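You operate a simulated robot arm through the tools that you are given. There is no shell and no other tool.

You run a simulated two-armed robot. Do the job below in one go: nothing can be reset, and whatever is moved stays where it is left.

TASK
Put the steel kettle on its plate and heat it to 90 C.
Fine: lid shut.

Only the result counts: the job must be done as asked and must still hold three seconds after the hand-in. Knocking over, shifting, dropping, spilling or breaking anything else fails it. A push-on lid holds only when it is set on centred and level and pressed home; a screw cap is set on level and turned clockwise until tight.

THE ROBOT
Two 7-joint arms with three-finger grippers on one trunk that stands fixed in place. Base frame: the origin is at the foot of the trunk, x ahead of it, y to its left, z up. Units: mm, degrees, N and s.
The left shoulder is at [82, 126, 1133], the right one opposite. With the tool pointing down near the work surface each hand reaches from about 360 to 860 mm from the base axis, measured 20 degrees to its own side. Payload 2.94 kg a hand.
The TCP of each hand is the grasp point between the finger pads, 30 mm short of the fingertips. In the tool frame z runs along the fingers and y along their closing line. The gripper opens to 128 mm; its body begins 93 mm behind the TCP.
Orientation is told as [roll, pitch, yaw] about the base's x, y, z axes, in that order, counted from this pose: with the fingers straight down and closing along the base's y, the tool's x points along the base's -x, its y along +y and its z along -z.

THE INTERFACE
- The arms move only by the tool arm_command. It takes "left_moves", "right_moves" or both (then of equal length, played together; a hand with none holds still); each is a list of rows, each a list of 3 entries, a list of its own where there are three numbers: the shift along the tool's x, y, z in m, then the turn, a rotation vector about the tool's x, y, z in degrees, then the finger opening in m, from 0 to 0.128. In form: [[[tx, ty, tz], [wx, wy, wz], jaw], ...]. A call has 1 to 20 rows; each row is the pose to reach, as a shift and turn from the pose commanded when the call began, along the tool's axes at that moment. Each row takes 0.2 s and may step no farther than 50 mm and 8.6 degrees from the row before; otherwise, or with a gripper value out of range, the whole call is refused. Where a pose cannot be reached the arm comes as near as it can. A force on the tool above 40 N (or 10 N above the force at the start of the call, whichever is more), or a blocked arm, ends the call early, and 0.2 s more pass. The fingers move at their own pace (about 84.2 mm/s each) and stop on an object; they squeeze with about 26 N. The grip force told is the motor's: it shows also when the fingers shut on nothing. Time passes only in rows, and 0.2 s behind the last, so rows that repeat a pose let the fingers close. It gives the time, the measured TCP pose, the force on the tool (base axes), the opening and the grip force at its end, in the units of the frame above (readings bear some noise), with the torque about the TCP (base axes, N m) and any sound that the robot's microphone picked up.
- Cameras (640 x 400 px; columns grow to the right, rows downward): "scene" is now at [203.7, -46.3, 1316.5]; the picture's right is [-0.49, -0.87, 0.00], its down [-0.34, 0.19, -0.92] and it looks along [0.81, -0.45, -0.39] (base axes); focal length 295 px, centre (320, 200). "left" rides on the left gripper at [69, 15, -120] in its tool frame; the picture's right is [-0.21, 0.98, 0.00], its down [-0.82, -0.18, -0.54] and it looks along [-0.53, -0.12, 0.84] (tool axes); focal length 251 px, centre (320, 200). "right" rides on the right gripper at [69, -15, -120] in its tool frame; the picture's right is [0.21, 0.98, 0.00], its down [-0.82, 0.18, -0.54] and it looks along [-0.53, 0.12, 0.84] (tool axes); focal length 251 px, centre (320, 200). There is no depth. A picture from a camera that has moved, and an enlarged one, comes with that camera's place and axes in the base frame and with its lens.
- camera(camera): a new picture of that camera. No time passes.
- lift_body(by): moves the trunk up (or, below 0, down) by that many mm; the arms and the scene camera ride with it, the base frame stays. It gives what a move gives, with no picture.
- head_to(pan, tilt): turns the head with the scene camera to pan (to the left, within 80 degrees either way) and tilt (down, from -29 to 69), counted from straight ahead of the robot (the tilt from the chest, where the trunk bows). It gives what a move gives.
- zoom(camera, box): a new picture of the part [left, top, right, bottom] of that camera's present view, enlarged. No time passes.
- hand_in(): hands the job in; it is judged then, once.

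Places have to be worked out from the pictures, the camera data and where the tool is seen. Open the grippers and draw the arms clear of the work before you hand the job in, unless the task says otherwise.

The tools are called after "Emit:" as a command line: name --argument value ..., lists and objects as JSON in quotes. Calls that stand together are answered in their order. arm_command: Moves the arms, as the interface text tells. Its arguments: {"type":"object","properties":{"left_moves":{"type":"array","items":{"type":"array"}},"right_moves":{"type":"array","items":{"type":"array"}}},"required":[]} The other tools are called the same way: lift_body (by) moves the trunk up or down; head_to (pan, tilt) turns the head that bears the scene camera; camera (camera) takes a picture; zoom (camera, box) takes an enlarged picture of a part of a camera's view; hand_in () hands the job in.

At the start:

```text
t: 0.0
left_ee_pos: [486.9, -38.2, 1181.8]
left_tcp_rot: [0.0, 0.0, 0.2]
left_ft_force: [0.0, 0.6, -0.4]
left_torque: [0.02, 0.02, -0.01]
left_opening: 128.0
left_grip_force: 0.1
right_ee_pos: [388.0, -452.4, 1176.6]
right_tcp_rot: [-0.1, 0.0, -0.2]
right_ft_force: [0.3, 0.0, 0.3]
right_torque: [-0.01, 0.0, 0.02]
right_opening: 127.9
right_grip_force: 0.0
trunk travel left (down, up): [-350.0, 197.0]
head pan, tilt (commanded): [-29.1, 22.7]
```

scene: 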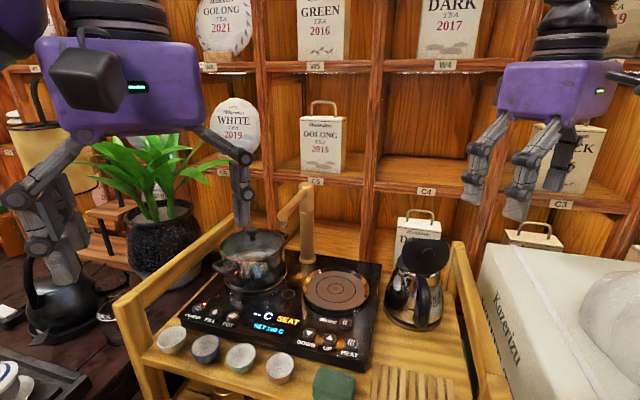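
right: 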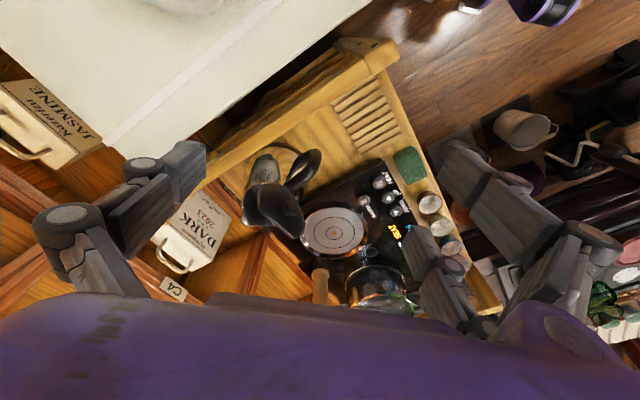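
left: 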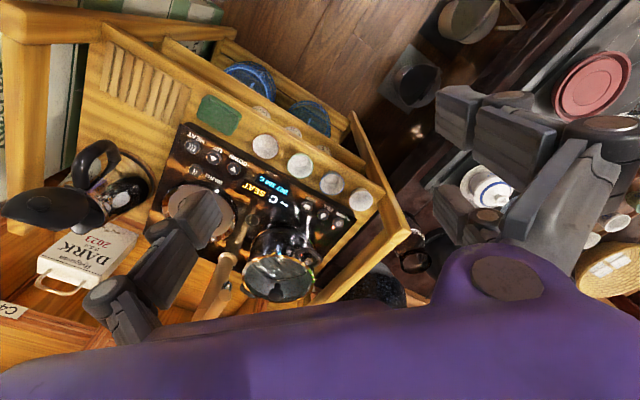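

The scene shows a tea cart with a two-place heater, a steel kettle with a black handle and open lid to the right of the plate. I zoom in to see the kettle and the panel.

Emit:
zoom --camera "scene" --box '[340, 210, 500, 340]'

Emit:
zoom --camera "scene" --box '[160, 220, 400, 400]'

Emit:
zoom --camera "right" --box '[220, 120, 480, 320]'

Emit:
zoom --camera "left" --box '[0, 80, 400, 320]'

```text
3.08 times, centred on (420, 275) of scene
camera zoom: at [203.7, -46.3, 1316.5], right [-0.49, -0.87, 0.0], down [-0.34, 0.19, -0.92], along [0.81, -0.45, -0.39], focal length 908 px, centre (12, -31)
```

zoom: 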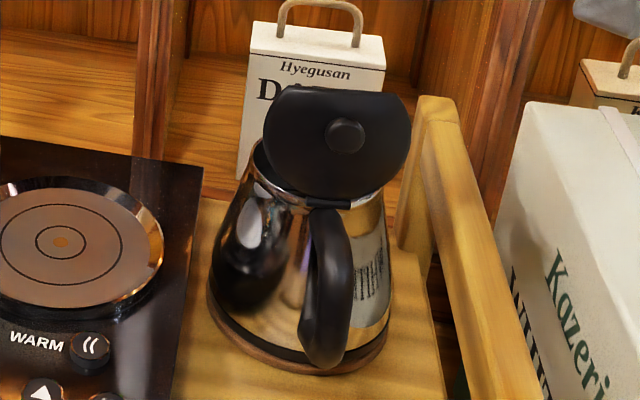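

```text
2.22 times, centred on (280, 310) of scene
camera zoom: at [203.7, -46.3, 1316.5], right [-0.49, -0.87, 0.0], down [-0.34, 0.19, -0.92], along [0.81, -0.45, -0.39], focal length 656 px, centre (409, -44)
```

zoom: 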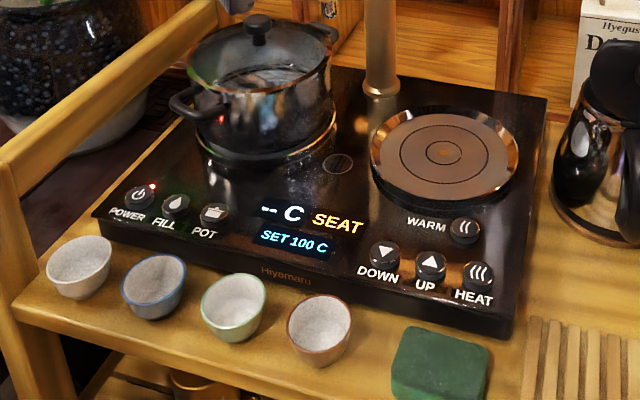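

```text
2.00 times, centred on (350, 220) of right
camera zoom: at [318.0, -467.5, 1294.7], right [-0.21, 0.98, 0.0], down [0.82, 0.18, 0.54], along [0.53, 0.11, -0.84], focal length 503 px, centre (260, 160)
```

zoom: 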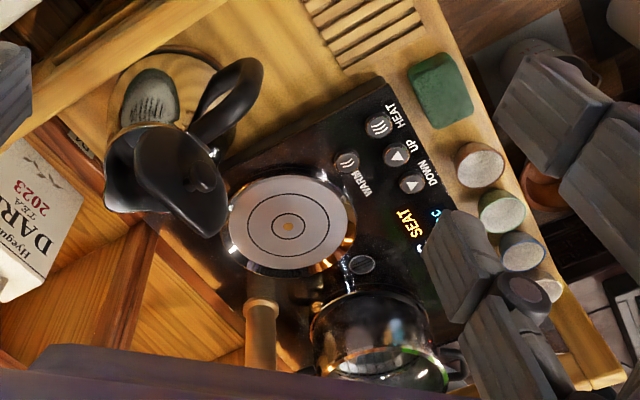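

```text
1.60 times, centred on (200, 200) of left
camera zoom: at [417.1, -24.6, 1301.8], right [0.21, 0.98, 0.0], down [0.82, -0.18, 0.54], along [0.53, -0.12, -0.84], focal length 402 px, centre (512, 200)
```

zoom: 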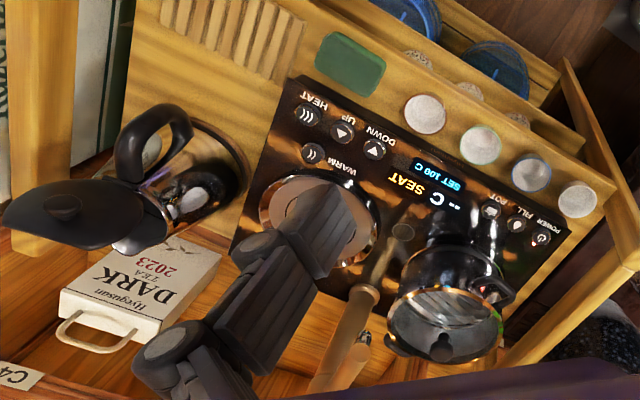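

I zoom closer on the kettle in each view to understand its handle, the open lid and the contents.

Emit:
zoom --camera "left" --box '[0, 130, 160, 260]'

Emit:
zoom --camera "right" --box '[230, 130, 340, 250]'

Emit:
zoom --camera "scene" --box '[380, 230, 460, 330]'

Emit:
zoom --camera "scene" --box '[180, 280, 380, 380]'

```text
3.08 times, centred on (80, 195) of left
camera zoom: at [417.1, -24.6, 1301.8], right [0.21, 0.98, 0.0], down [0.82, -0.18, 0.54], along [0.53, -0.12, -0.84], focal length 774 px, centre (1058, 215)
```

zoom: 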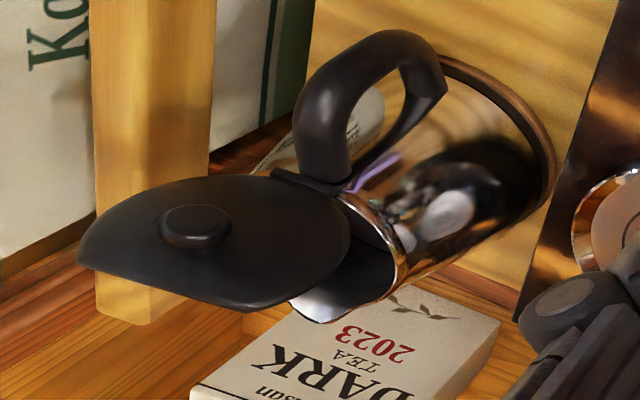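

```text
3.33 times, centred on (285, 190) of right
camera zoom: at [318.0, -467.5, 1294.7], right [-0.21, 0.98, 0.0], down [0.82, 0.18, 0.54], along [0.53, 0.11, -0.84], focal length 838 px, centre (437, 233)
```

zoom: 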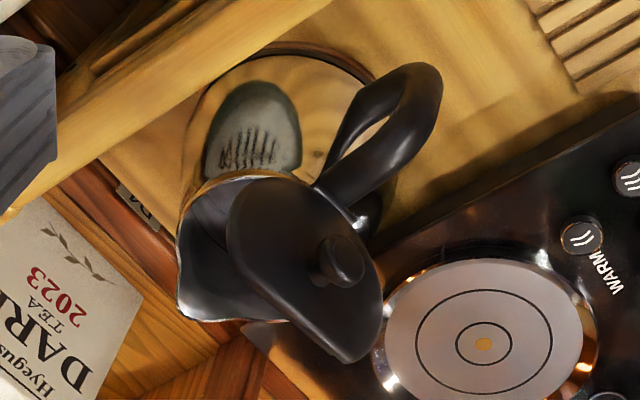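

```text
4.00 times, centred on (420, 280) of scene
camera zoom: at [203.7, -46.3, 1316.5], right [-0.49, -0.87, 0.0], down [-0.34, 0.19, -0.92], along [0.81, -0.45, -0.39], focal length 1180 px, centre (-80, -120)
```

zoom: 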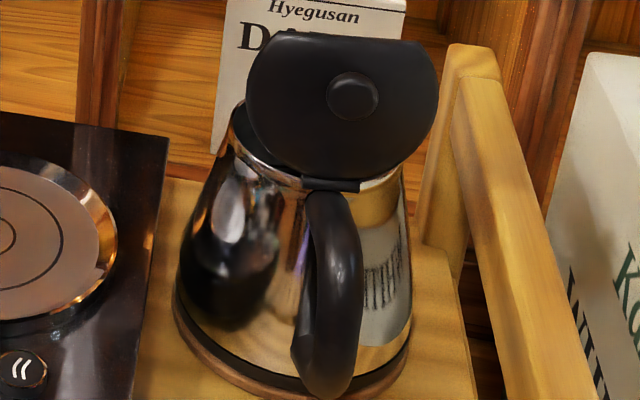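

```text
3.20 times, centred on (280, 330) of scene
camera zoom: at [203.7, -46.3, 1316.5], right [-0.49, -0.87, 0.0], down [-0.34, 0.19, -0.92], along [0.81, -0.45, -0.39], focal length 944 px, centre (448, -216)
```

zoom: 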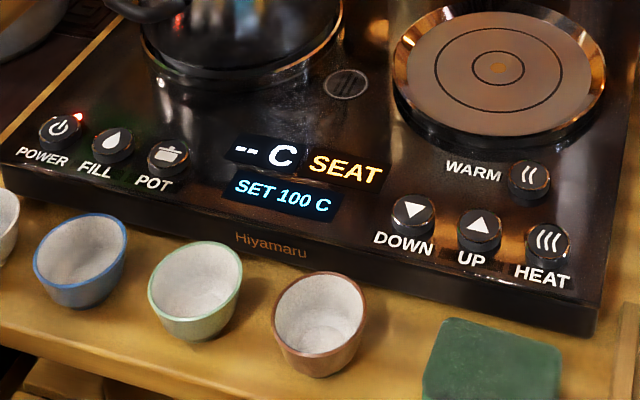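

The kettle's lid stands open near upright (hinge about [540,-475,934], body axis about [576,-508], table about z 800), and the plate centre is near [685,-356,844]. I turn the head down and right to see the whole cart and the side rail.

Emit:
head_to --pan -36 --tilt 38

Emit:
camera --camera "scene"

```text
t: 0.8
left_ee_pos: [487.7, -37.7, 1182.5]
left_tcp_rot: [0.0, -0.1, 0.1]
left_ft_force: [0.0, -0.5, 0.3]
left_torque: [0.0, -0.01, 0.01]
left_opening: 127.6
left_grip_force: 0.1
right_ee_pos: [387.7, -454.2, 1175.4]
right_tcp_rot: [-0.2, -0.1, -0.2]
right_ft_force: [0.4, -0.6, -0.1]
right_torque: [0.0, -0.02, -0.03]
right_opening: 128.2
right_grip_force: 0.1
trunk travel left (down, up): [-350.0, 197.0]
head pan, tilt (commanded): [-36.0, 38.0]
```

```text
taken
camera scene: at [192.6, -51.9, 1292.6], right [-0.59, -0.81, 0.0], down [-0.5, 0.36, -0.79], along [0.64, -0.46, -0.62], focal length 295 px, centre (320, 200)
```

scene: 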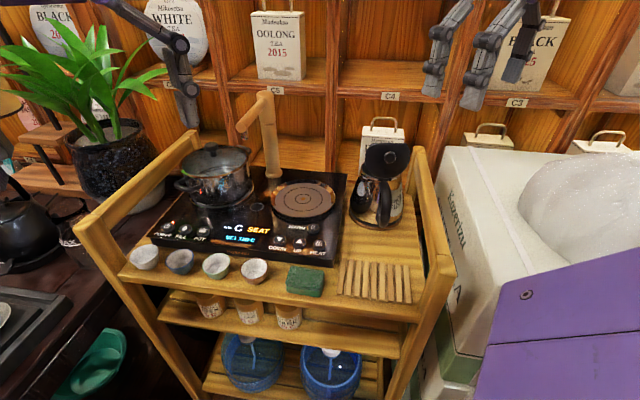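

The cart is fully visible now. I zoom for detailed positions of the kettle, rail, plate and buttons.

Emit:
zoom --camera "scene" --box '[320, 110, 480, 240]'

Emit:
zoom --camera "scene" --box '[140, 130, 350, 280]'

Emit:
camera --camera "right"

```text
3.08 times, centred on (400, 175) of scene
camera zoom: at [192.6, -51.9, 1292.6], right [-0.59, -0.81, 0.0], down [-0.5, 0.36, -0.79], along [0.64, -0.46, -0.62], focal length 908 px, centre (74, 277)
```

zoom: 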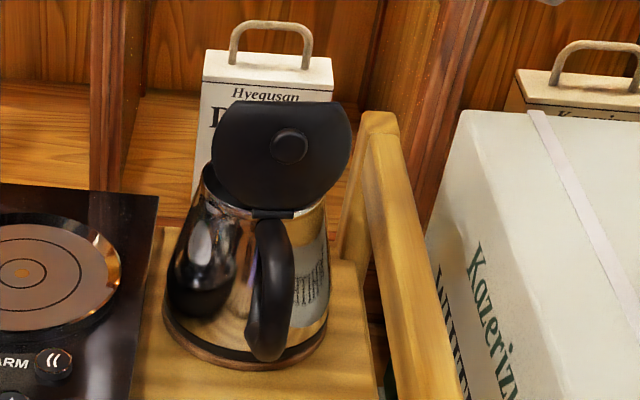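

```text
2.67 times, centred on (245, 205) of scene
camera zoom: at [192.6, -51.9, 1292.6], right [-0.59, -0.81, 0.0], down [-0.5, 0.36, -0.79], along [0.64, -0.46, -0.62], focal length 787 px, centre (520, 187)
```

zoom: 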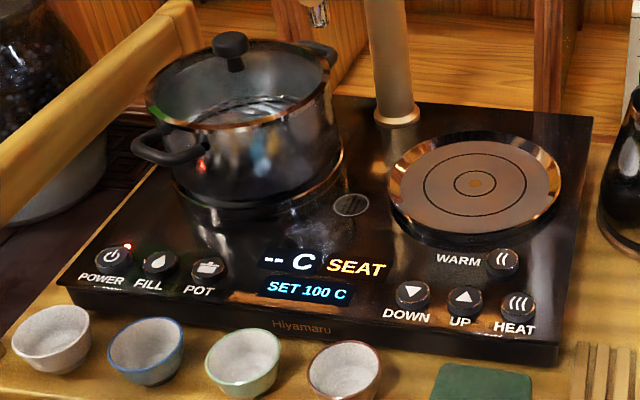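

```text
taken
camera right: at [317.9, -467.5, 1294.7], right [-0.21, 0.98, 0.0], down [0.82, 0.18, 0.54], along [0.53, 0.11, -0.84], focal length 251 px, centre (320, 200)
```

right: 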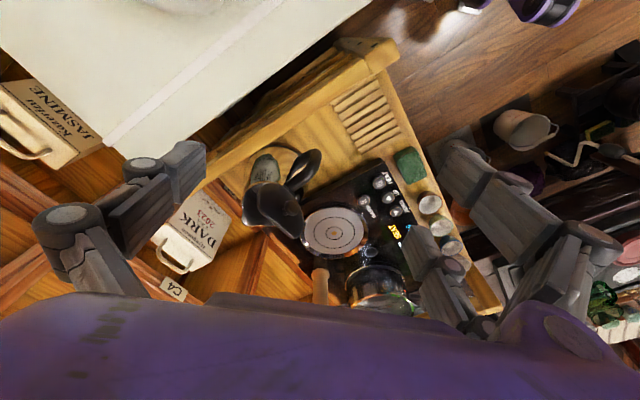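

Buttons lie near z 846: DOWN [595,-237], UP [565,-266], HEAT [535,-296]; the cart is turned 45 degrees. I zoom on the rail to learn how much room there is beside the kettle.

Emit:
zoom --camera "scene" --box '[380, 140, 480, 300]'

Emit:
zoom --camera "right" --box '[180, 20, 420, 220]'

Emit:
zoom --camera "left" --box '[0, 0, 240, 240]'

```text
2.50 times, centred on (430, 220) of scene
camera zoom: at [192.6, -51.9, 1292.6], right [-0.59, -0.81, 0.0], down [-0.5, 0.36, -0.79], along [0.64, -0.46, -0.62], focal length 737 px, centre (45, 150)
```

zoom: 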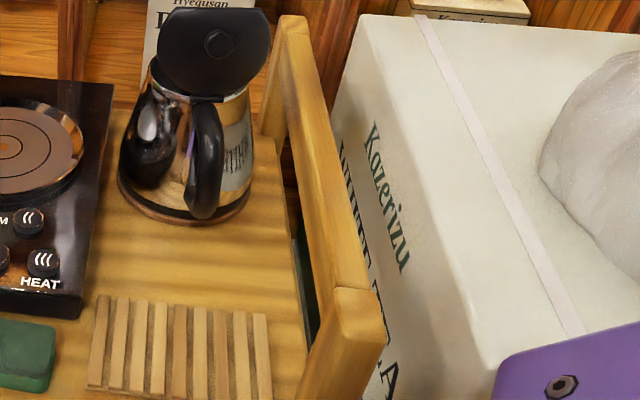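

```text
2.00 times, centred on (300, 120) of right
camera zoom: at [317.9, -467.5, 1294.7], right [-0.21, 0.98, 0.0], down [0.82, 0.18, 0.54], along [0.53, 0.11, -0.84], focal length 503 px, centre (360, 360)
```

zoom: 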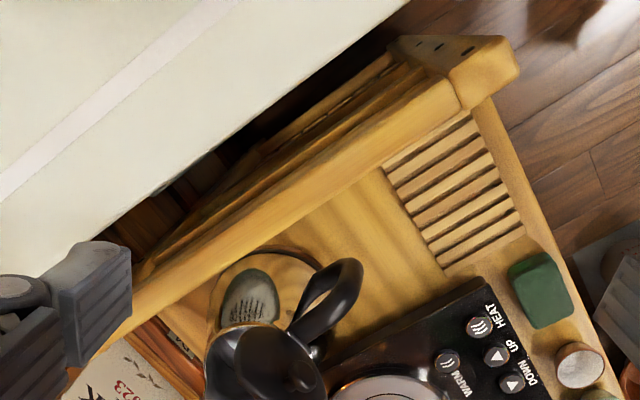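

```text
1.67 times, centred on (120, 120) of left
camera zoom: at [417.0, -24.6, 1301.8], right [0.21, 0.98, 0.0], down [0.82, -0.18, 0.54], along [0.53, -0.12, -0.84], focal length 419 px, centre (653, 333)
```

zoom: 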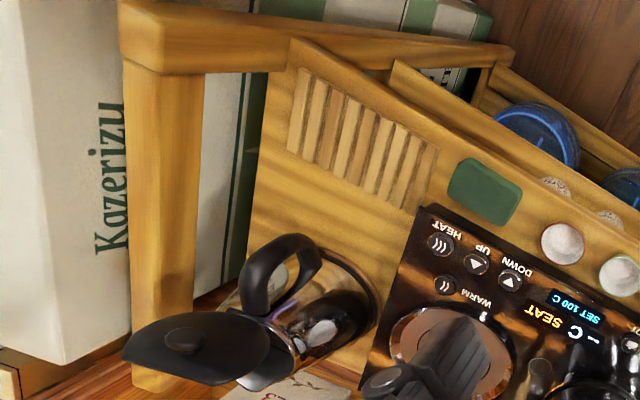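

The rail top is near z 907 and its inner edge roughly 80-85 mm from the kettle axis, so finger clearance matters. I look at the gripper's own shape and at the faucet beside the plate.

Emit:
zoom --camera "scene" --box '[400, 0, 640, 150]'

Emit:
zoom --camera "scene" --box '[200, 70, 360, 190]'

Emit:
zoom --camera "left" --box '[140, 160, 340, 320]'

Emit:
zoom --camera "right" --box '[290, 200, 440, 320]'

```text
2.67 times, centred on (520, 75) of scene
camera zoom: at [192.6, -51.9, 1292.6], right [-0.59, -0.81, 0.0], down [-0.5, 0.36, -0.79], along [0.64, -0.46, -0.62], focal length 787 px, centre (-213, 533)
```

zoom: 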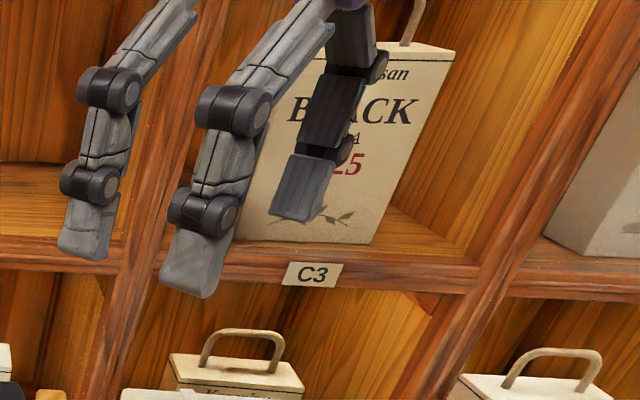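

```text
3.33 times, centred on (280, 130) of scene
camera zoom: at [192.6, -51.9, 1292.6], right [-0.59, -0.81, 0.0], down [-0.5, 0.36, -0.79], along [0.64, -0.46, -0.62], focal length 983 px, centre (453, 433)
```

zoom: 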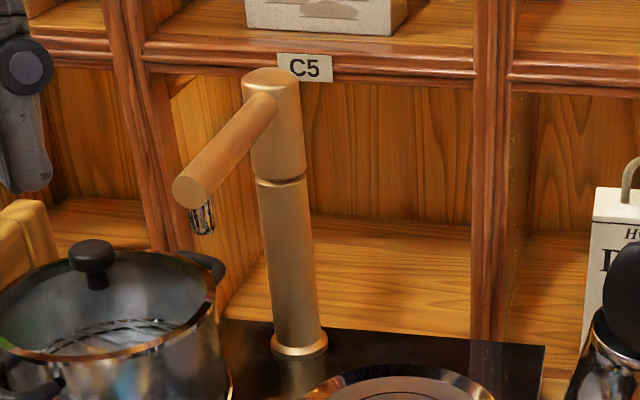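

```text
2.50 times, centred on (240, 240) of left
camera zoom: at [417.0, -24.6, 1301.8], right [0.21, 0.98, 0.0], down [0.82, -0.18, 0.54], along [0.53, -0.12, -0.84], focal length 629 px, centre (520, 100)
```

zoom: 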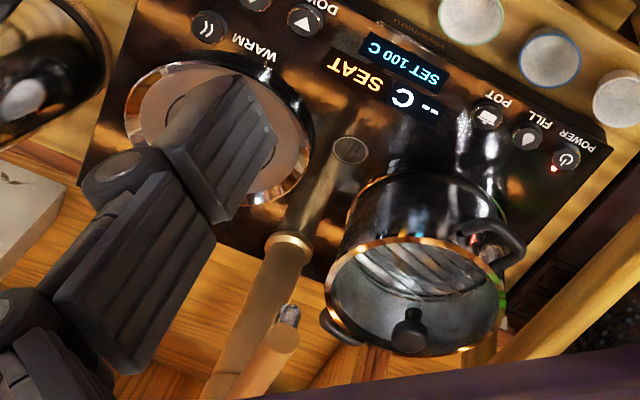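

```text
3.33 times, centred on (365, 260) of right
camera zoom: at [317.9, -467.5, 1294.7], right [-0.21, 0.98, 0.0], down [0.82, 0.18, 0.54], along [0.53, 0.11, -0.84], focal length 838 px, centre (170, 0)
```

zoom: 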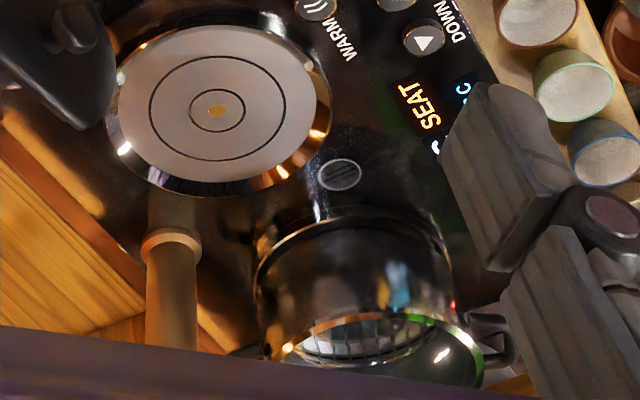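

The faucet arm lies about 106 mm left of the plate axis at z≈1047, so I plan to pick the kettle by its body from above (thumb on rail side) and set it turned. First I move the right hand high over the kettle with yaw about -42.5 to look down at it and at the rail.

Emit:
arm_command --right_moves '[[[-0.035, -0.01, 0.0], [0, 0, 7.1], 0.128], [[-0.07, -0.021, 0.0], [0, 0, 14.2], 0.128], [[-0.106, -0.031, 0.0], [0, 0, 21.3], 0.128], [[-0.142, -0.042, 0.0], [0, 0, 28.3], 0.128], [[-0.177, -0.052, 0.005], [0, 0, 35.4], 0.128], [[-0.213, -0.063, 0.01], [0, 0, 42.5], 0.128], [[-0.213, -0.063, 0.01], [0, 0, 42.5], 0.128]]'

Emit:
camera --camera "right"

Emit:
camera --camera "scene"

```text
t: 2.4
left_ee_pos: [485.5, -38.2, 1182.4]
left_tcp_rot: [0.0, -0.2, 0.2]
left_ft_force: [0.0, -0.3, 0.5]
left_torque: [0.0, -0.04, -0.03]
left_opening: 128.2
left_grip_force: 0.0
right_ee_pos: [602.2, -514.0, 1165.2]
right_tcp_rot: [0.1, -0.2, -42.6]
right_ft_force: [-0.1, 0.3, 0.3]
right_torque: [0.0, -0.03, 0.03]
right_opening: 127.8
right_grip_force: 0.1
trunk travel left (down, up): [-350.0, 197.0]
head pan, tilt (commanded): [-36.0, 38.0]
```

```text
taken
camera right: at [540.1, -477.9, 1285.2], right [0.5, 0.86, 0.0], down [0.72, -0.42, 0.54], along [0.47, -0.27, -0.84], focal length 251 px, centre (320, 200)
```

right: 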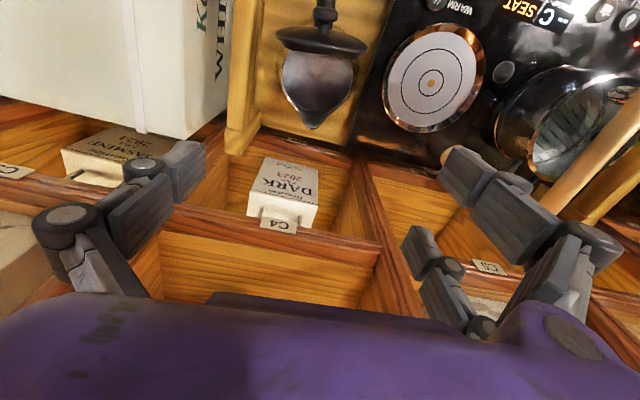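

```text
taken
camera scene: at [193.2, -50.4, 1294.8], right [-0.56, -0.83, 0.0], down [-0.49, 0.34, -0.8], along [0.66, -0.45, -0.6], focal length 295 px, centre (320, 200)
```

scene: 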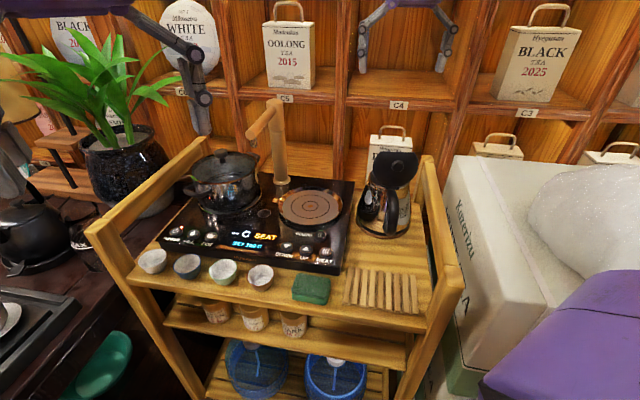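

The hand reached the place with yaw -42.6. I zoom into the right camera on the open kettle and the rail.

Emit:
zoom --camera "right" --box '[200, 0, 400, 160]'

Emit:
zoom --camera "scene" --box '[330, 120, 480, 260]'

Emit:
zoom --camera "left" --box '[0, 60, 240, 240]'

```text
2.50 times, centred on (300, 80) of right
camera zoom: at [540.1, -477.9, 1285.2], right [0.5, 0.86, 0.0], down [0.72, -0.42, 0.54], along [0.47, -0.27, -0.84], focal length 629 px, centre (370, 500)
```

zoom: 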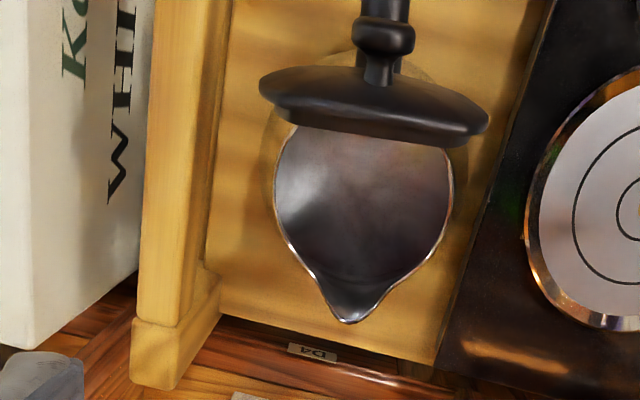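

```text
2.86 times, centred on (405, 190) of scene
camera zoom: at [193.2, -50.4, 1294.8], right [-0.56, -0.83, 0.0], down [-0.49, 0.34, -0.8], along [0.66, -0.45, -0.6], focal length 843 px, centre (77, 229)
```

zoom: 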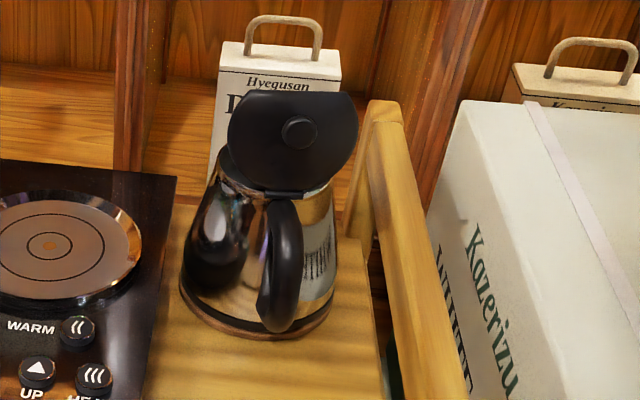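

```text
2.22 times, centred on (120, 150) of left
camera zoom: at [415.5, -24.5, 1302.5], right [0.21, 0.98, 0.0], down [0.82, -0.18, 0.54], along [0.53, -0.12, -0.84], focal length 559 px, centre (764, 311)
```

zoom: 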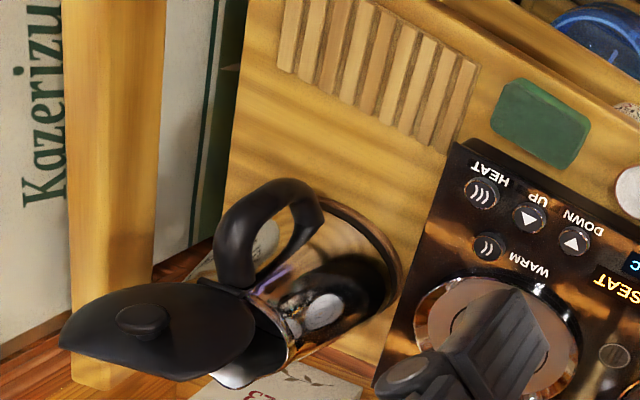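

I can see inside the kettle (it seems to hold water) and its lip points roughly along azimuth -38. I zoom further on the rail and the contents.

Emit:
zoom --camera "right" --box '[225, 0, 305, 160]'

Emit:
zoom --camera "right" --box '[265, 20, 385, 140]'

```text
2.50 times, centred on (265, 80) of right
camera zoom: at [540.1, -477.9, 1285.2], right [0.5, 0.86, 0.0], down [0.72, -0.42, 0.54], along [0.47, -0.27, -0.84], focal length 629 px, centre (458, 500)
```

zoom: 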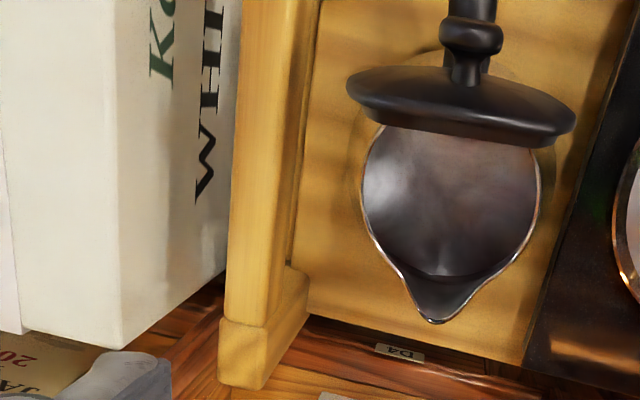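

```text
3.33 times, centred on (325, 80) of right
camera zoom: at [540.1, -477.9, 1285.2], right [0.5, 0.86, 0.0], down [0.72, -0.42, 0.54], along [0.47, -0.27, -0.84], focal length 838 px, centre (303, 600)
```

zoom: 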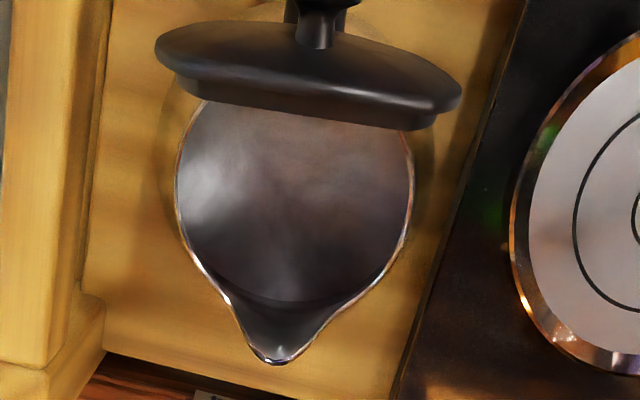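

The lid is about vertical, hinge [540,-475,934], top near z 1022. I move the right hand to the handle side of the lid, close the fingers and lower it so the tips are at about z 985, ready to push the lid over.

Emit:
arm_command --right_moves '[[[0.043, -0.007, 0.0], [0, 0, 0], 0.0], [[0.086, -0.014, 0.0], [0, 0, 0], 0.0], [[0.129, -0.022, 0.0], [0, 0, 0], 0.0], [[0.172, -0.029, 0.0], [0, 0, 0], 0.0], [[0.172, -0.029, 0.048], [0, 0, 0], 0.0], [[0.172, -0.029, 0.096], [0, 0, 0], 0.0], [[0.172, -0.029, 0.14], [0, 0, 0], 0.0], [[0.172, -0.029, 0.15], [0, 0, 0], 0.0]]'

Emit:
camera --camera "right"

Emit:
camera --camera "scene"

Emit:
camera --camera "left"

```text
t: 4.2
left_ee_pos: [486.0, -38.3, 1181.9]
left_tcp_rot: [0.0, 0.0, 0.2]
left_ft_force: [-0.1, 0.7, -0.3]
left_torque: [-0.02, -0.02, 0.01]
left_opening: 127.9
left_grip_force: 0.0
right_ee_pos: [453.0, -420.9, 1017.1]
right_tcp_rot: [0.0, -0.2, -42.6]
right_ft_force: [0.2, -0.1, -0.9]
right_torque: [0.01, -0.02, -0.01]
right_opening: 0.2
right_grip_force: 2.9
trunk travel left (down, up): [-350.0, 197.0]
head pan, tilt (commanded): [-36.0, 38.0]
```

```text
taken
camera right: at [392.0, -384.3, 1135.6], right [0.5, 0.86, 0.0], down [0.73, -0.42, 0.54], along [0.47, -0.27, -0.84], focal length 251 px, centre (320, 200)
```

right: 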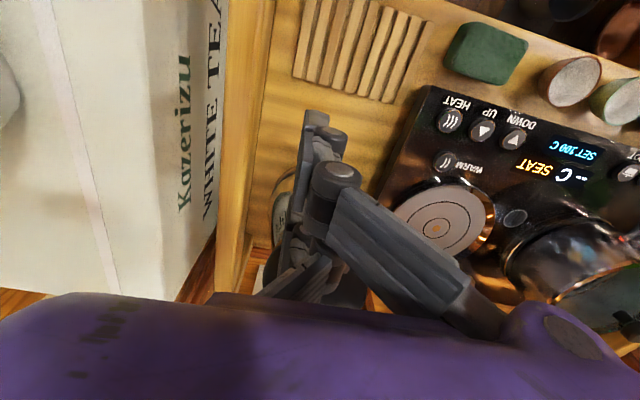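

```text
taken
camera scene: at [192.4, -51.9, 1292.6], right [-0.59, -0.81, 0.0], down [-0.5, 0.36, -0.79], along [0.64, -0.46, -0.62], focal length 295 px, centre (320, 200)
```

scene: 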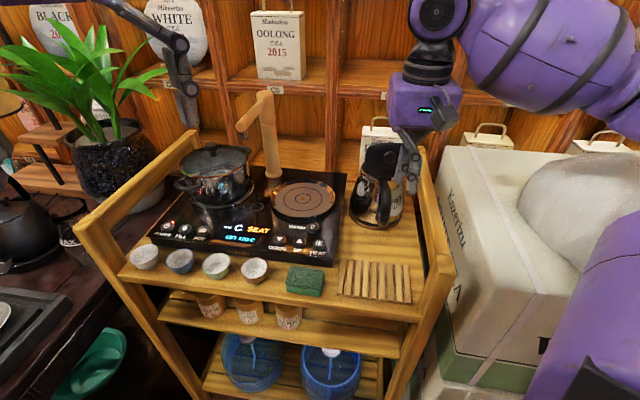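

```text
taken
camera left: at [416.9, -24.6, 1301.9], right [0.21, 0.98, 0.0], down [0.82, -0.18, 0.54], along [0.53, -0.12, -0.84], focal length 251 px, centre (320, 200)
```

left: 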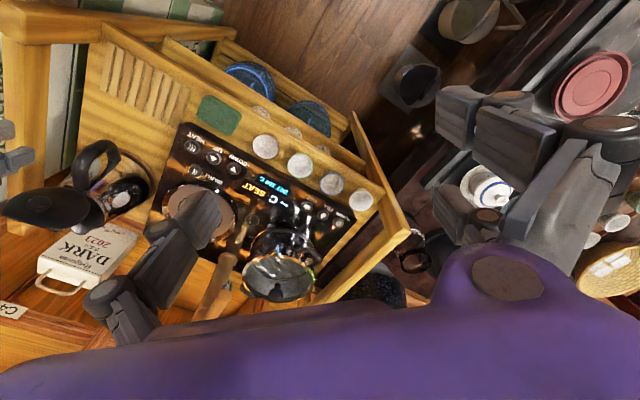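

Hand is at the handle side with fingers shut. I zoom to check the gap from the fingertips to the lid.

Emit:
zoom --camera "scene" --box '[340, 100, 460, 240]'

Emit:
zoom --camera "left" --box '[0, 100, 160, 240]'

Emit:
zoom --camera "right" --box '[220, 80, 420, 310]'

```text
2.86 times, centred on (400, 170) of scene
camera zoom: at [192.4, -51.9, 1292.6], right [-0.59, -0.81, 0.0], down [-0.5, 0.36, -0.79], along [0.64, -0.46, -0.62], focal length 843 px, centre (91, 286)
```

zoom: 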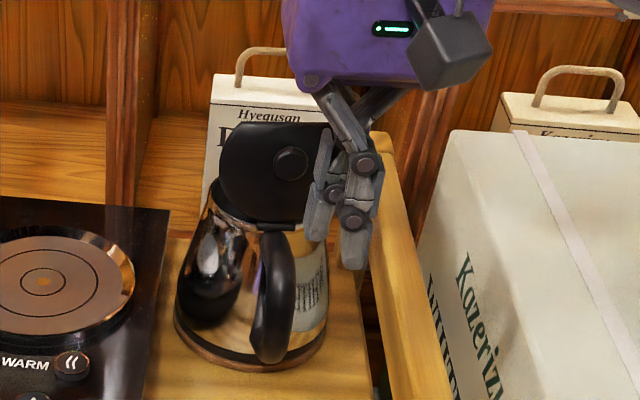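

```text
2.86 times, centred on (80, 170) of left
camera zoom: at [416.9, -24.6, 1301.9], right [0.21, 0.98, 0.0], down [0.82, -0.18, 0.54], along [0.53, -0.12, -0.84], focal length 718 px, centre (1006, 286)
```

zoom: 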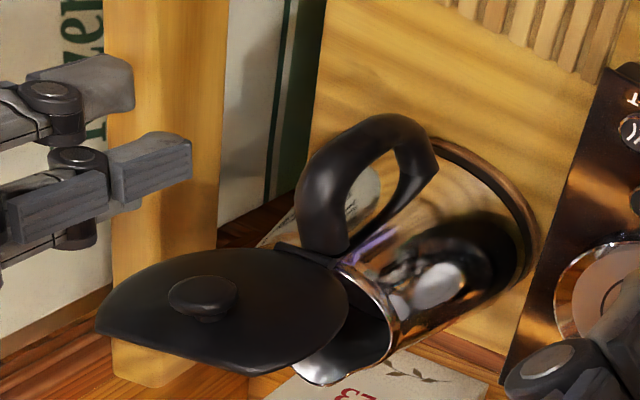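

```text
1.74 times, centred on (320, 195) of right
camera zoom: at [392.0, -384.3, 1135.6], right [0.5, 0.86, 0.0], down [0.73, -0.42, 0.54], along [0.47, -0.27, -0.84], focal length 437 px, centre (320, 209)
```

zoom: 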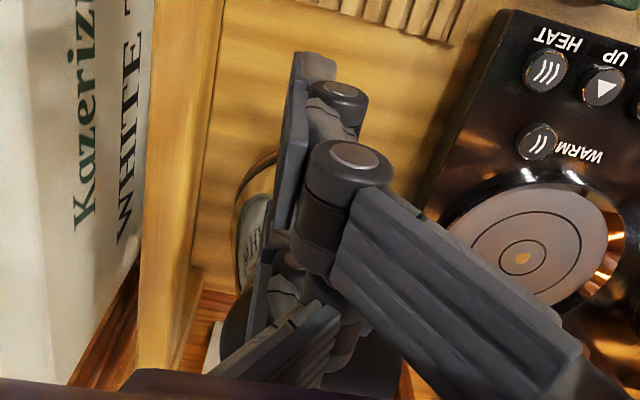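

The leading fingertip is near [468,-431,984], about 58 mm short of the knob. I push slowly forward at lid-knob height, then begin to lower, and look.

Emit:
arm_command --right_moves '[[[-0.03, 0.004, 0.0], [0, 0, 0], 0.0], [[-0.05, 0.008, 0.0], [0, 0, 0], 0.0], [[-0.058, 0.008, 0.0], [0, 0, 0], 0.0], [[-0.066, 0.008, 0.0], [0, 0, 0], 0.0], [[-0.074, 0.008, 0.0], [0, 0, 0], 0.0], [[-0.082, 0.008, 0.0], [0, 0, 0], 0.0], [[-0.09, 0.008, 0.002], [0, 0, 0], 0.0], [[-0.098, 0.008, 0.005], [0, 0, 0], 0.0]]'

Emit:
zoom --camera "scene" --box '[340, 100, 460, 240]'

Emit:
zoom --camera "left" --box '[0, 100, 160, 240]'

```text
t: 6.0
left_ee_pos: [487.7, -37.9, 1181.9]
left_tcp_rot: [0.1, 0.0, 0.1]
left_ft_force: [-0.3, -0.1, -0.1]
left_torque: [0.02, -0.01, 0.01]
left_opening: 128.1
left_grip_force: 0.1
right_ee_pos: [530.7, -484.4, 1010.0]
right_tcp_rot: [0.1, -0.1, -42.6]
right_ft_force: [-0.4, -0.3, -0.2]
right_torque: [0.03, -0.01, -0.02]
right_opening: 0.1
right_grip_force: 3.1
trunk travel left (down, up): [-350.0, 197.0]
head pan, tilt (commanded): [-36.0, 38.0]
```

```text
2.86 times, centred on (400, 170) of scene
camera zoom: at [192.8, -52.2, 1292.5], right [-0.59, -0.81, 0.0], down [-0.5, 0.36, -0.79], along [0.64, -0.46, -0.62], focal length 843 px, centre (91, 286)
```

zoom: 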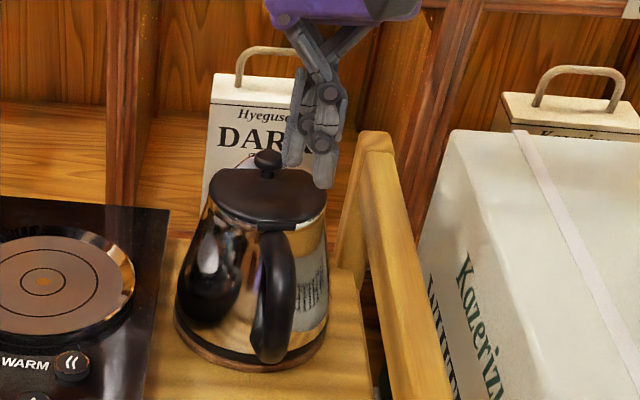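

```text
2.86 times, centred on (80, 170) of left
camera zoom: at [417.3, -24.9, 1301.7], right [0.21, 0.98, 0.0], down [0.82, -0.18, 0.54], along [0.53, -0.12, -0.84], focal length 718 px, centre (1006, 286)
```

zoom: 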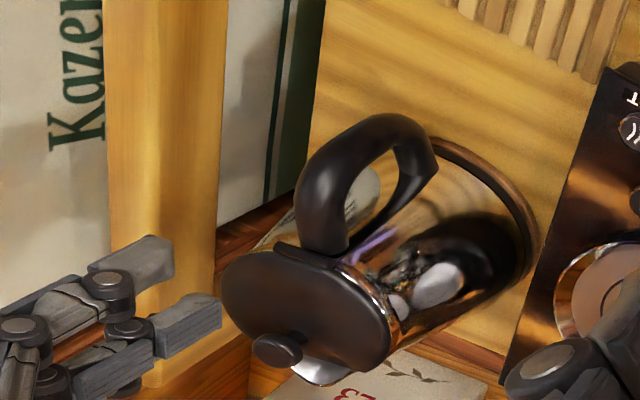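

The lid has swung shut; its knob top is now about [578,-497,970]. I rise, go over the knob, and press down gently to make sure it is home.

Emit:
arm_command --right_moves '[[[0, 0, -0.02], [0, 0, 0], 0.0], [[-0.022, 0.011, -0.02], [0, 0, 0], 0.0], [[-0.043, 0.023, -0.02], [0, 0, 0], 0.0], [[-0.043, 0.023, -0.005], [0, 0, 0], 0.0], [[-0.043, 0.023, 0.002], [0, 0, 0], 0.0], [[-0.043, 0.023, 0.006], [0, 0, 0], 0.0], [[-0.043, 0.023, 0.009], [0, 0, 0], 0.0], [[-0.043, 0.023, 0.012], [0, 0, 0], 0.0]]'

Emit:
zoom --camera "scene" --box '[340, 100, 460, 240]'

Emit:
zoom --camera "left" --box '[0, 100, 160, 240]'

```text
t: 7.8
left_ee_pos: [486.1, -38.7, 1183.4]
left_tcp_rot: [0.1, 0.0, 0.1]
left_ft_force: [0.3, -0.5, -0.1]
left_torque: [-0.01, 0.01, 0.05]
left_opening: 128.0
left_grip_force: 0.0
right_ee_pos: [579.5, -493.6, 998.2]
right_tcp_rot: [0.0, 0.0, -42.5]
right_ft_force: [-0.2, 0.2, -0.2]
right_torque: [-0.02, -0.01, 0.03]
right_opening: 0.0
right_grip_force: 3.4
trunk travel left (down, up): [-350.0, 197.0]
head pan, tilt (commanded): [-36.0, 38.0]
```

```text
2.86 times, centred on (400, 170) of scene
camera zoom: at [192.5, -52.0, 1292.6], right [-0.59, -0.81, 0.0], down [-0.5, 0.36, -0.79], along [0.64, -0.46, -0.62], focal length 843 px, centre (91, 286)
```

zoom: 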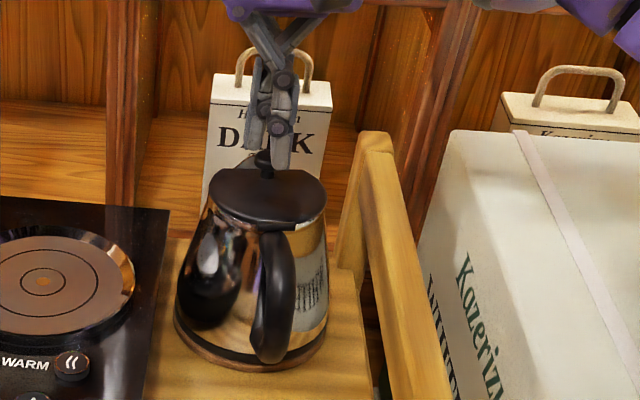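

```text
2.86 times, centred on (80, 170) of left
camera zoom: at [417.0, -24.7, 1301.9], right [0.21, 0.98, 0.0], down [0.82, -0.18, 0.54], along [0.53, -0.12, -0.84], focal length 718 px, centre (1006, 286)
```

zoom: 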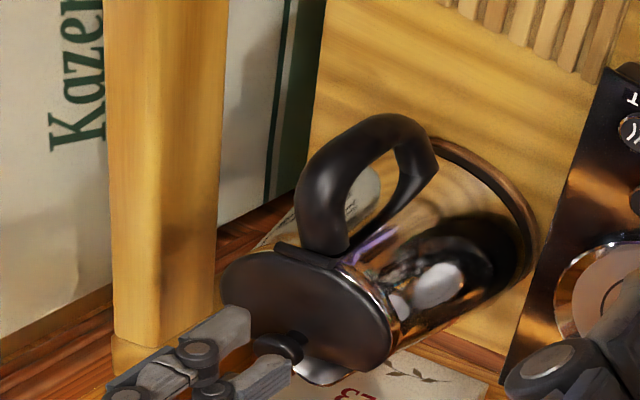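

No contact yet at tips about z 968. I lower further in small steps until a press force shows.

Emit:
arm_command --right_moves '[[[0, 0, 0.003], [0, 0, 0], 0.0], [[0, 0, 0.006], [0, 0, 0], 0.0], [[0, 0, 0.009], [0, 0, 0], 0.0], [[0, 0, 0.012], [0, 0, 0], 0.0]]'

Emit:
zoom --camera "left" --box '[0, 100, 160, 240]'

Emit:
zoom --camera "scene" --box '[360, 100, 430, 200]'

```text
t: 8.8
left_ee_pos: [486.5, -37.7, 1181.8]
left_tcp_rot: [-0.1, 0.1, 0.1]
left_ft_force: [0.4, 0.0, -0.5]
left_torque: [0.0, 0.01, 0.01]
left_opening: 128.1
left_grip_force: 0.1
right_ee_pos: [579.7, -495.4, 987.9]
right_tcp_rot: [0.0, 0.0, -42.6]
right_ft_force: [-0.4, 0.1, 1.0]
right_torque: [0.02, -0.02, -0.03]
right_opening: 0.0
right_grip_force: 3.0
trunk travel left (down, up): [-350.0, 197.0]
head pan, tilt (commanded): [-36.0, 38.0]
```

```text
2.86 times, centred on (80, 170) of left
camera zoom: at [417.1, -24.7, 1301.8], right [0.21, 0.98, 0.0], down [0.82, -0.18, 0.54], along [0.53, -0.12, -0.84], focal length 718 px, centre (1006, 286)
```

zoom: 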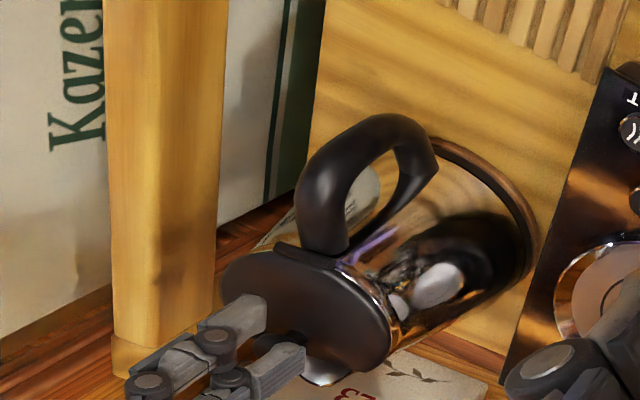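

```text
4.00 times, centred on (395, 150) of scene
camera zoom: at [192.6, -52.0, 1292.5], right [-0.59, -0.81, 0.0], down [-0.5, 0.36, -0.79], along [0.64, -0.46, -0.62], focal length 1180 px, centre (20, 400)
```

zoom: 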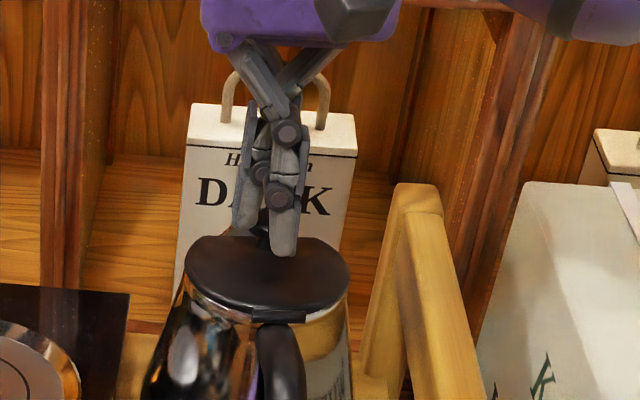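

Fingertips now straddle the knob just above the lid plate. I lower a little more until they press on the lid.

Emit:
arm_command --right_moves '[[[0, 0, 0.003], [0, 0, 0], 0.0], [[0, 0, 0.006], [0, 0, 0], 0.0], [[0, 0, 0.009], [0, 0, 0], 0.0]]'

Emit:
zoom --camera "left" --box '[0, 100, 160, 240]'

Emit:
zoom --camera "scene" --box '[360, 100, 430, 200]'

```text
t: 9.6
left_ee_pos: [486.9, -37.8, 1181.9]
left_tcp_rot: [0.0, 0.0, 0.1]
left_ft_force: [-0.4, 0.0, -0.2]
left_torque: [-0.02, -0.01, 0.02]
left_opening: 128.0
left_grip_force: 0.0
right_ee_pos: [578.0, -494.8, 980.5]
right_tcp_rot: [0.1, -0.2, -42.7]
right_ft_force: [1.0, -0.4, 6.5]
right_torque: [-0.14, -0.1, 0.0]
right_opening: 0.0
right_grip_force: 3.2
trunk travel left (down, up): [-350.0, 197.0]
head pan, tilt (commanded): [-36.0, 38.0]
```

```text
2.86 times, centred on (80, 170) of left
camera zoom: at [416.5, -24.1, 1302.1], right [0.21, 0.98, 0.0], down [0.82, -0.18, 0.54], along [0.53, -0.12, -0.84], focal length 718 px, centre (1006, 286)
```

zoom: 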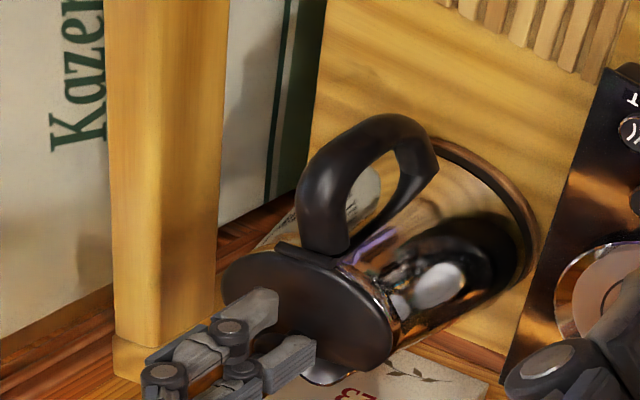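

```text
4.00 times, centred on (395, 150) of scene
camera zoom: at [192.0, -51.5, 1292.8], right [-0.59, -0.81, 0.0], down [-0.5, 0.36, -0.79], along [0.64, -0.46, -0.62], focal length 1180 px, centre (20, 400)
```

zoom: 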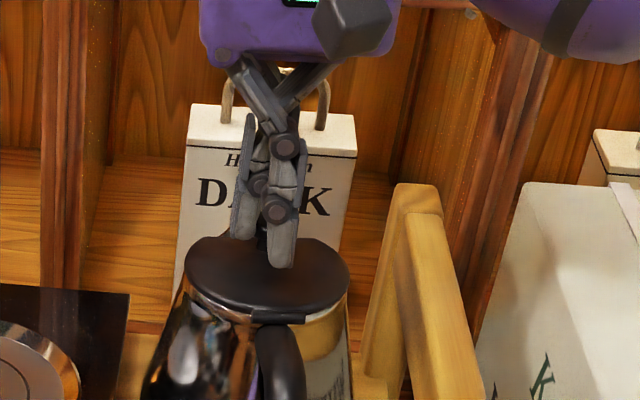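

Contact with 6.5 N on the lid at tips z≈950. I press a little harder, about 15-20 N, and then lift off.

Emit:
arm_command --right_moves '[[[0, 0, 0.002], [0, 0, 0], 0.0], [[0, 0, 0.004], [0, 0, 0], 0.0], [[0, 0, 0.004], [0, 0, 0], 0.0]]'

```text
t: 10.4
left_ee_pos: [484.7, -36.2, 1182.4]
left_tcp_rot: [-0.2, 0.0, 0.2]
left_ft_force: [-0.1, 0.5, -0.9]
left_torque: [-0.05, 0.0, 0.01]
left_opening: 128.0
left_grip_force: 0.1
right_ee_pos: [578.3, -492.6, 978.0]
right_tcp_rot: [0.2, -0.5, -42.7]
right_ft_force: [5.7, -4.1, 33.1]
right_torque: [-0.66, -0.31, 0.07]
right_opening: 0.1
right_grip_force: 2.7
trunk travel left (down, up): [-350.0, 197.0]
head pan, tilt (commanded): [-36.0, 38.0]
```

33 N were pressed on the lid, which is firm, so the lid is home. I lift the hand straight up and look.

Emit:
arm_command --right_moves '[[[0, 0, -0.02], [0, 0, 0], 0.0], [[0, 0, -0.06], [0, 0, 0], 0.06], [[0, 0, -0.1], [0, 0, 0], 0.12], [[0, 0, -0.14], [0, 0, 0], 0.128], [[0, 0, -0.14], [0, 0, 0], 0.128]]'

Emit:
zoom --camera "scene" --box '[330, 100, 480, 240]'

Emit:
camera --camera "right"

Emit:
zoom --camera "left" --box '[0, 100, 160, 240]'

```text
t: 11.6
left_ee_pos: [486.7, -39.1, 1181.9]
left_tcp_rot: [0.0, 0.0, 0.1]
left_ft_force: [-0.5, 0.0, 0.0]
left_torque: [0.05, 0.09, -0.01]
left_opening: 127.9
left_grip_force: 0.0
right_ee_pos: [578.0, -495.0, 1114.0]
right_tcp_rot: [0.0, 0.0, -42.6]
right_ft_force: [0.1, -0.5, 0.0]
right_torque: [0.04, 0.02, -0.01]
right_opening: 109.2
right_grip_force: 0.0
trunk travel left (down, up): [-350.0, 197.0]
head pan, tilt (commanded): [-36.0, 38.0]
```

```text
2.86 times, centred on (405, 170) of scene
camera zoom: at [193.2, -52.8, 1292.4], right [-0.59, -0.81, 0.0], down [-0.5, 0.36, -0.79], along [0.64, -0.46, -0.62], focal length 843 px, centre (77, 286)
```

zoom: 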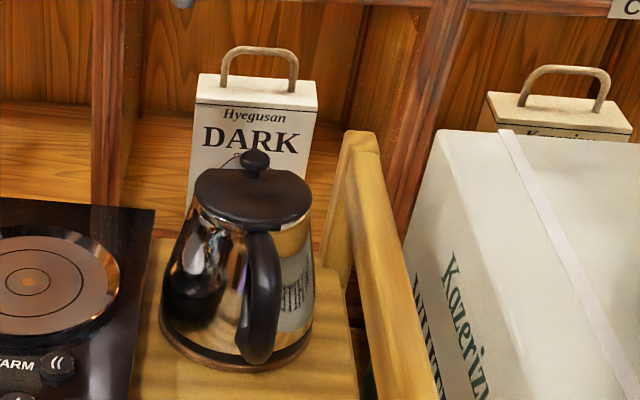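

```text
taken
camera right: at [516.2, -458.7, 1233.8], right [0.5, 0.86, 0.0], down [0.73, -0.42, 0.54], along [0.47, -0.27, -0.84], focal length 251 px, centre (320, 200)
```

right: 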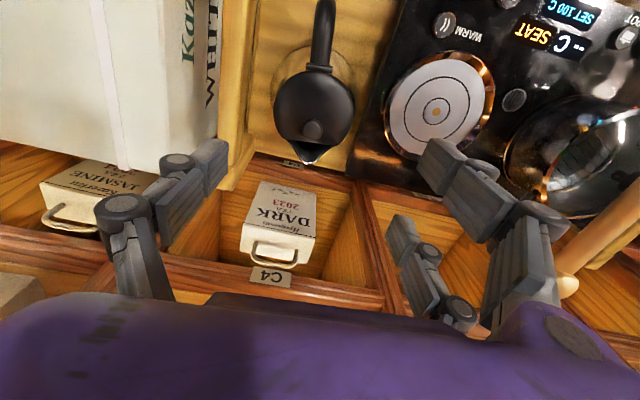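

```text
2.86 times, centred on (80, 170) of left
camera zoom: at [417.6, -25.5, 1301.6], right [0.21, 0.98, 0.0], down [0.82, -0.18, 0.54], along [0.53, -0.12, -0.84], focal length 718 px, centre (1006, 286)
```

zoom: 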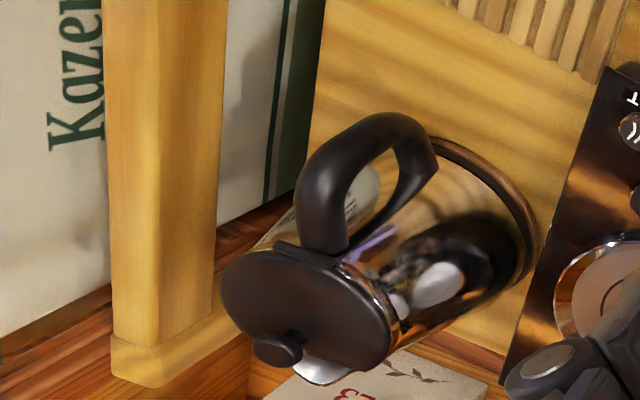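

The lid is shut flush. Now I zoom the right camera onto the kettle from above to fix its axis and the finger positions for a body grasp.

Emit:
zoom --camera "right" --box '[220, 0, 400, 180]'

```text
2.22 times, centred on (310, 90) of right
camera zoom: at [516.2, -458.7, 1233.8], right [0.5, 0.86, 0.0], down [0.73, -0.42, 0.54], along [0.47, -0.27, -0.84], focal length 559 px, centre (342, 444)
```

zoom: 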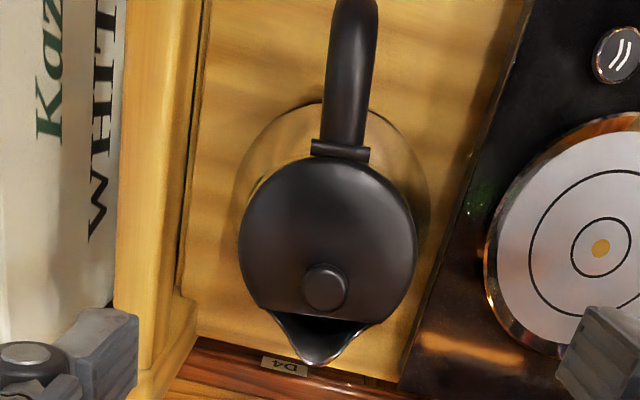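

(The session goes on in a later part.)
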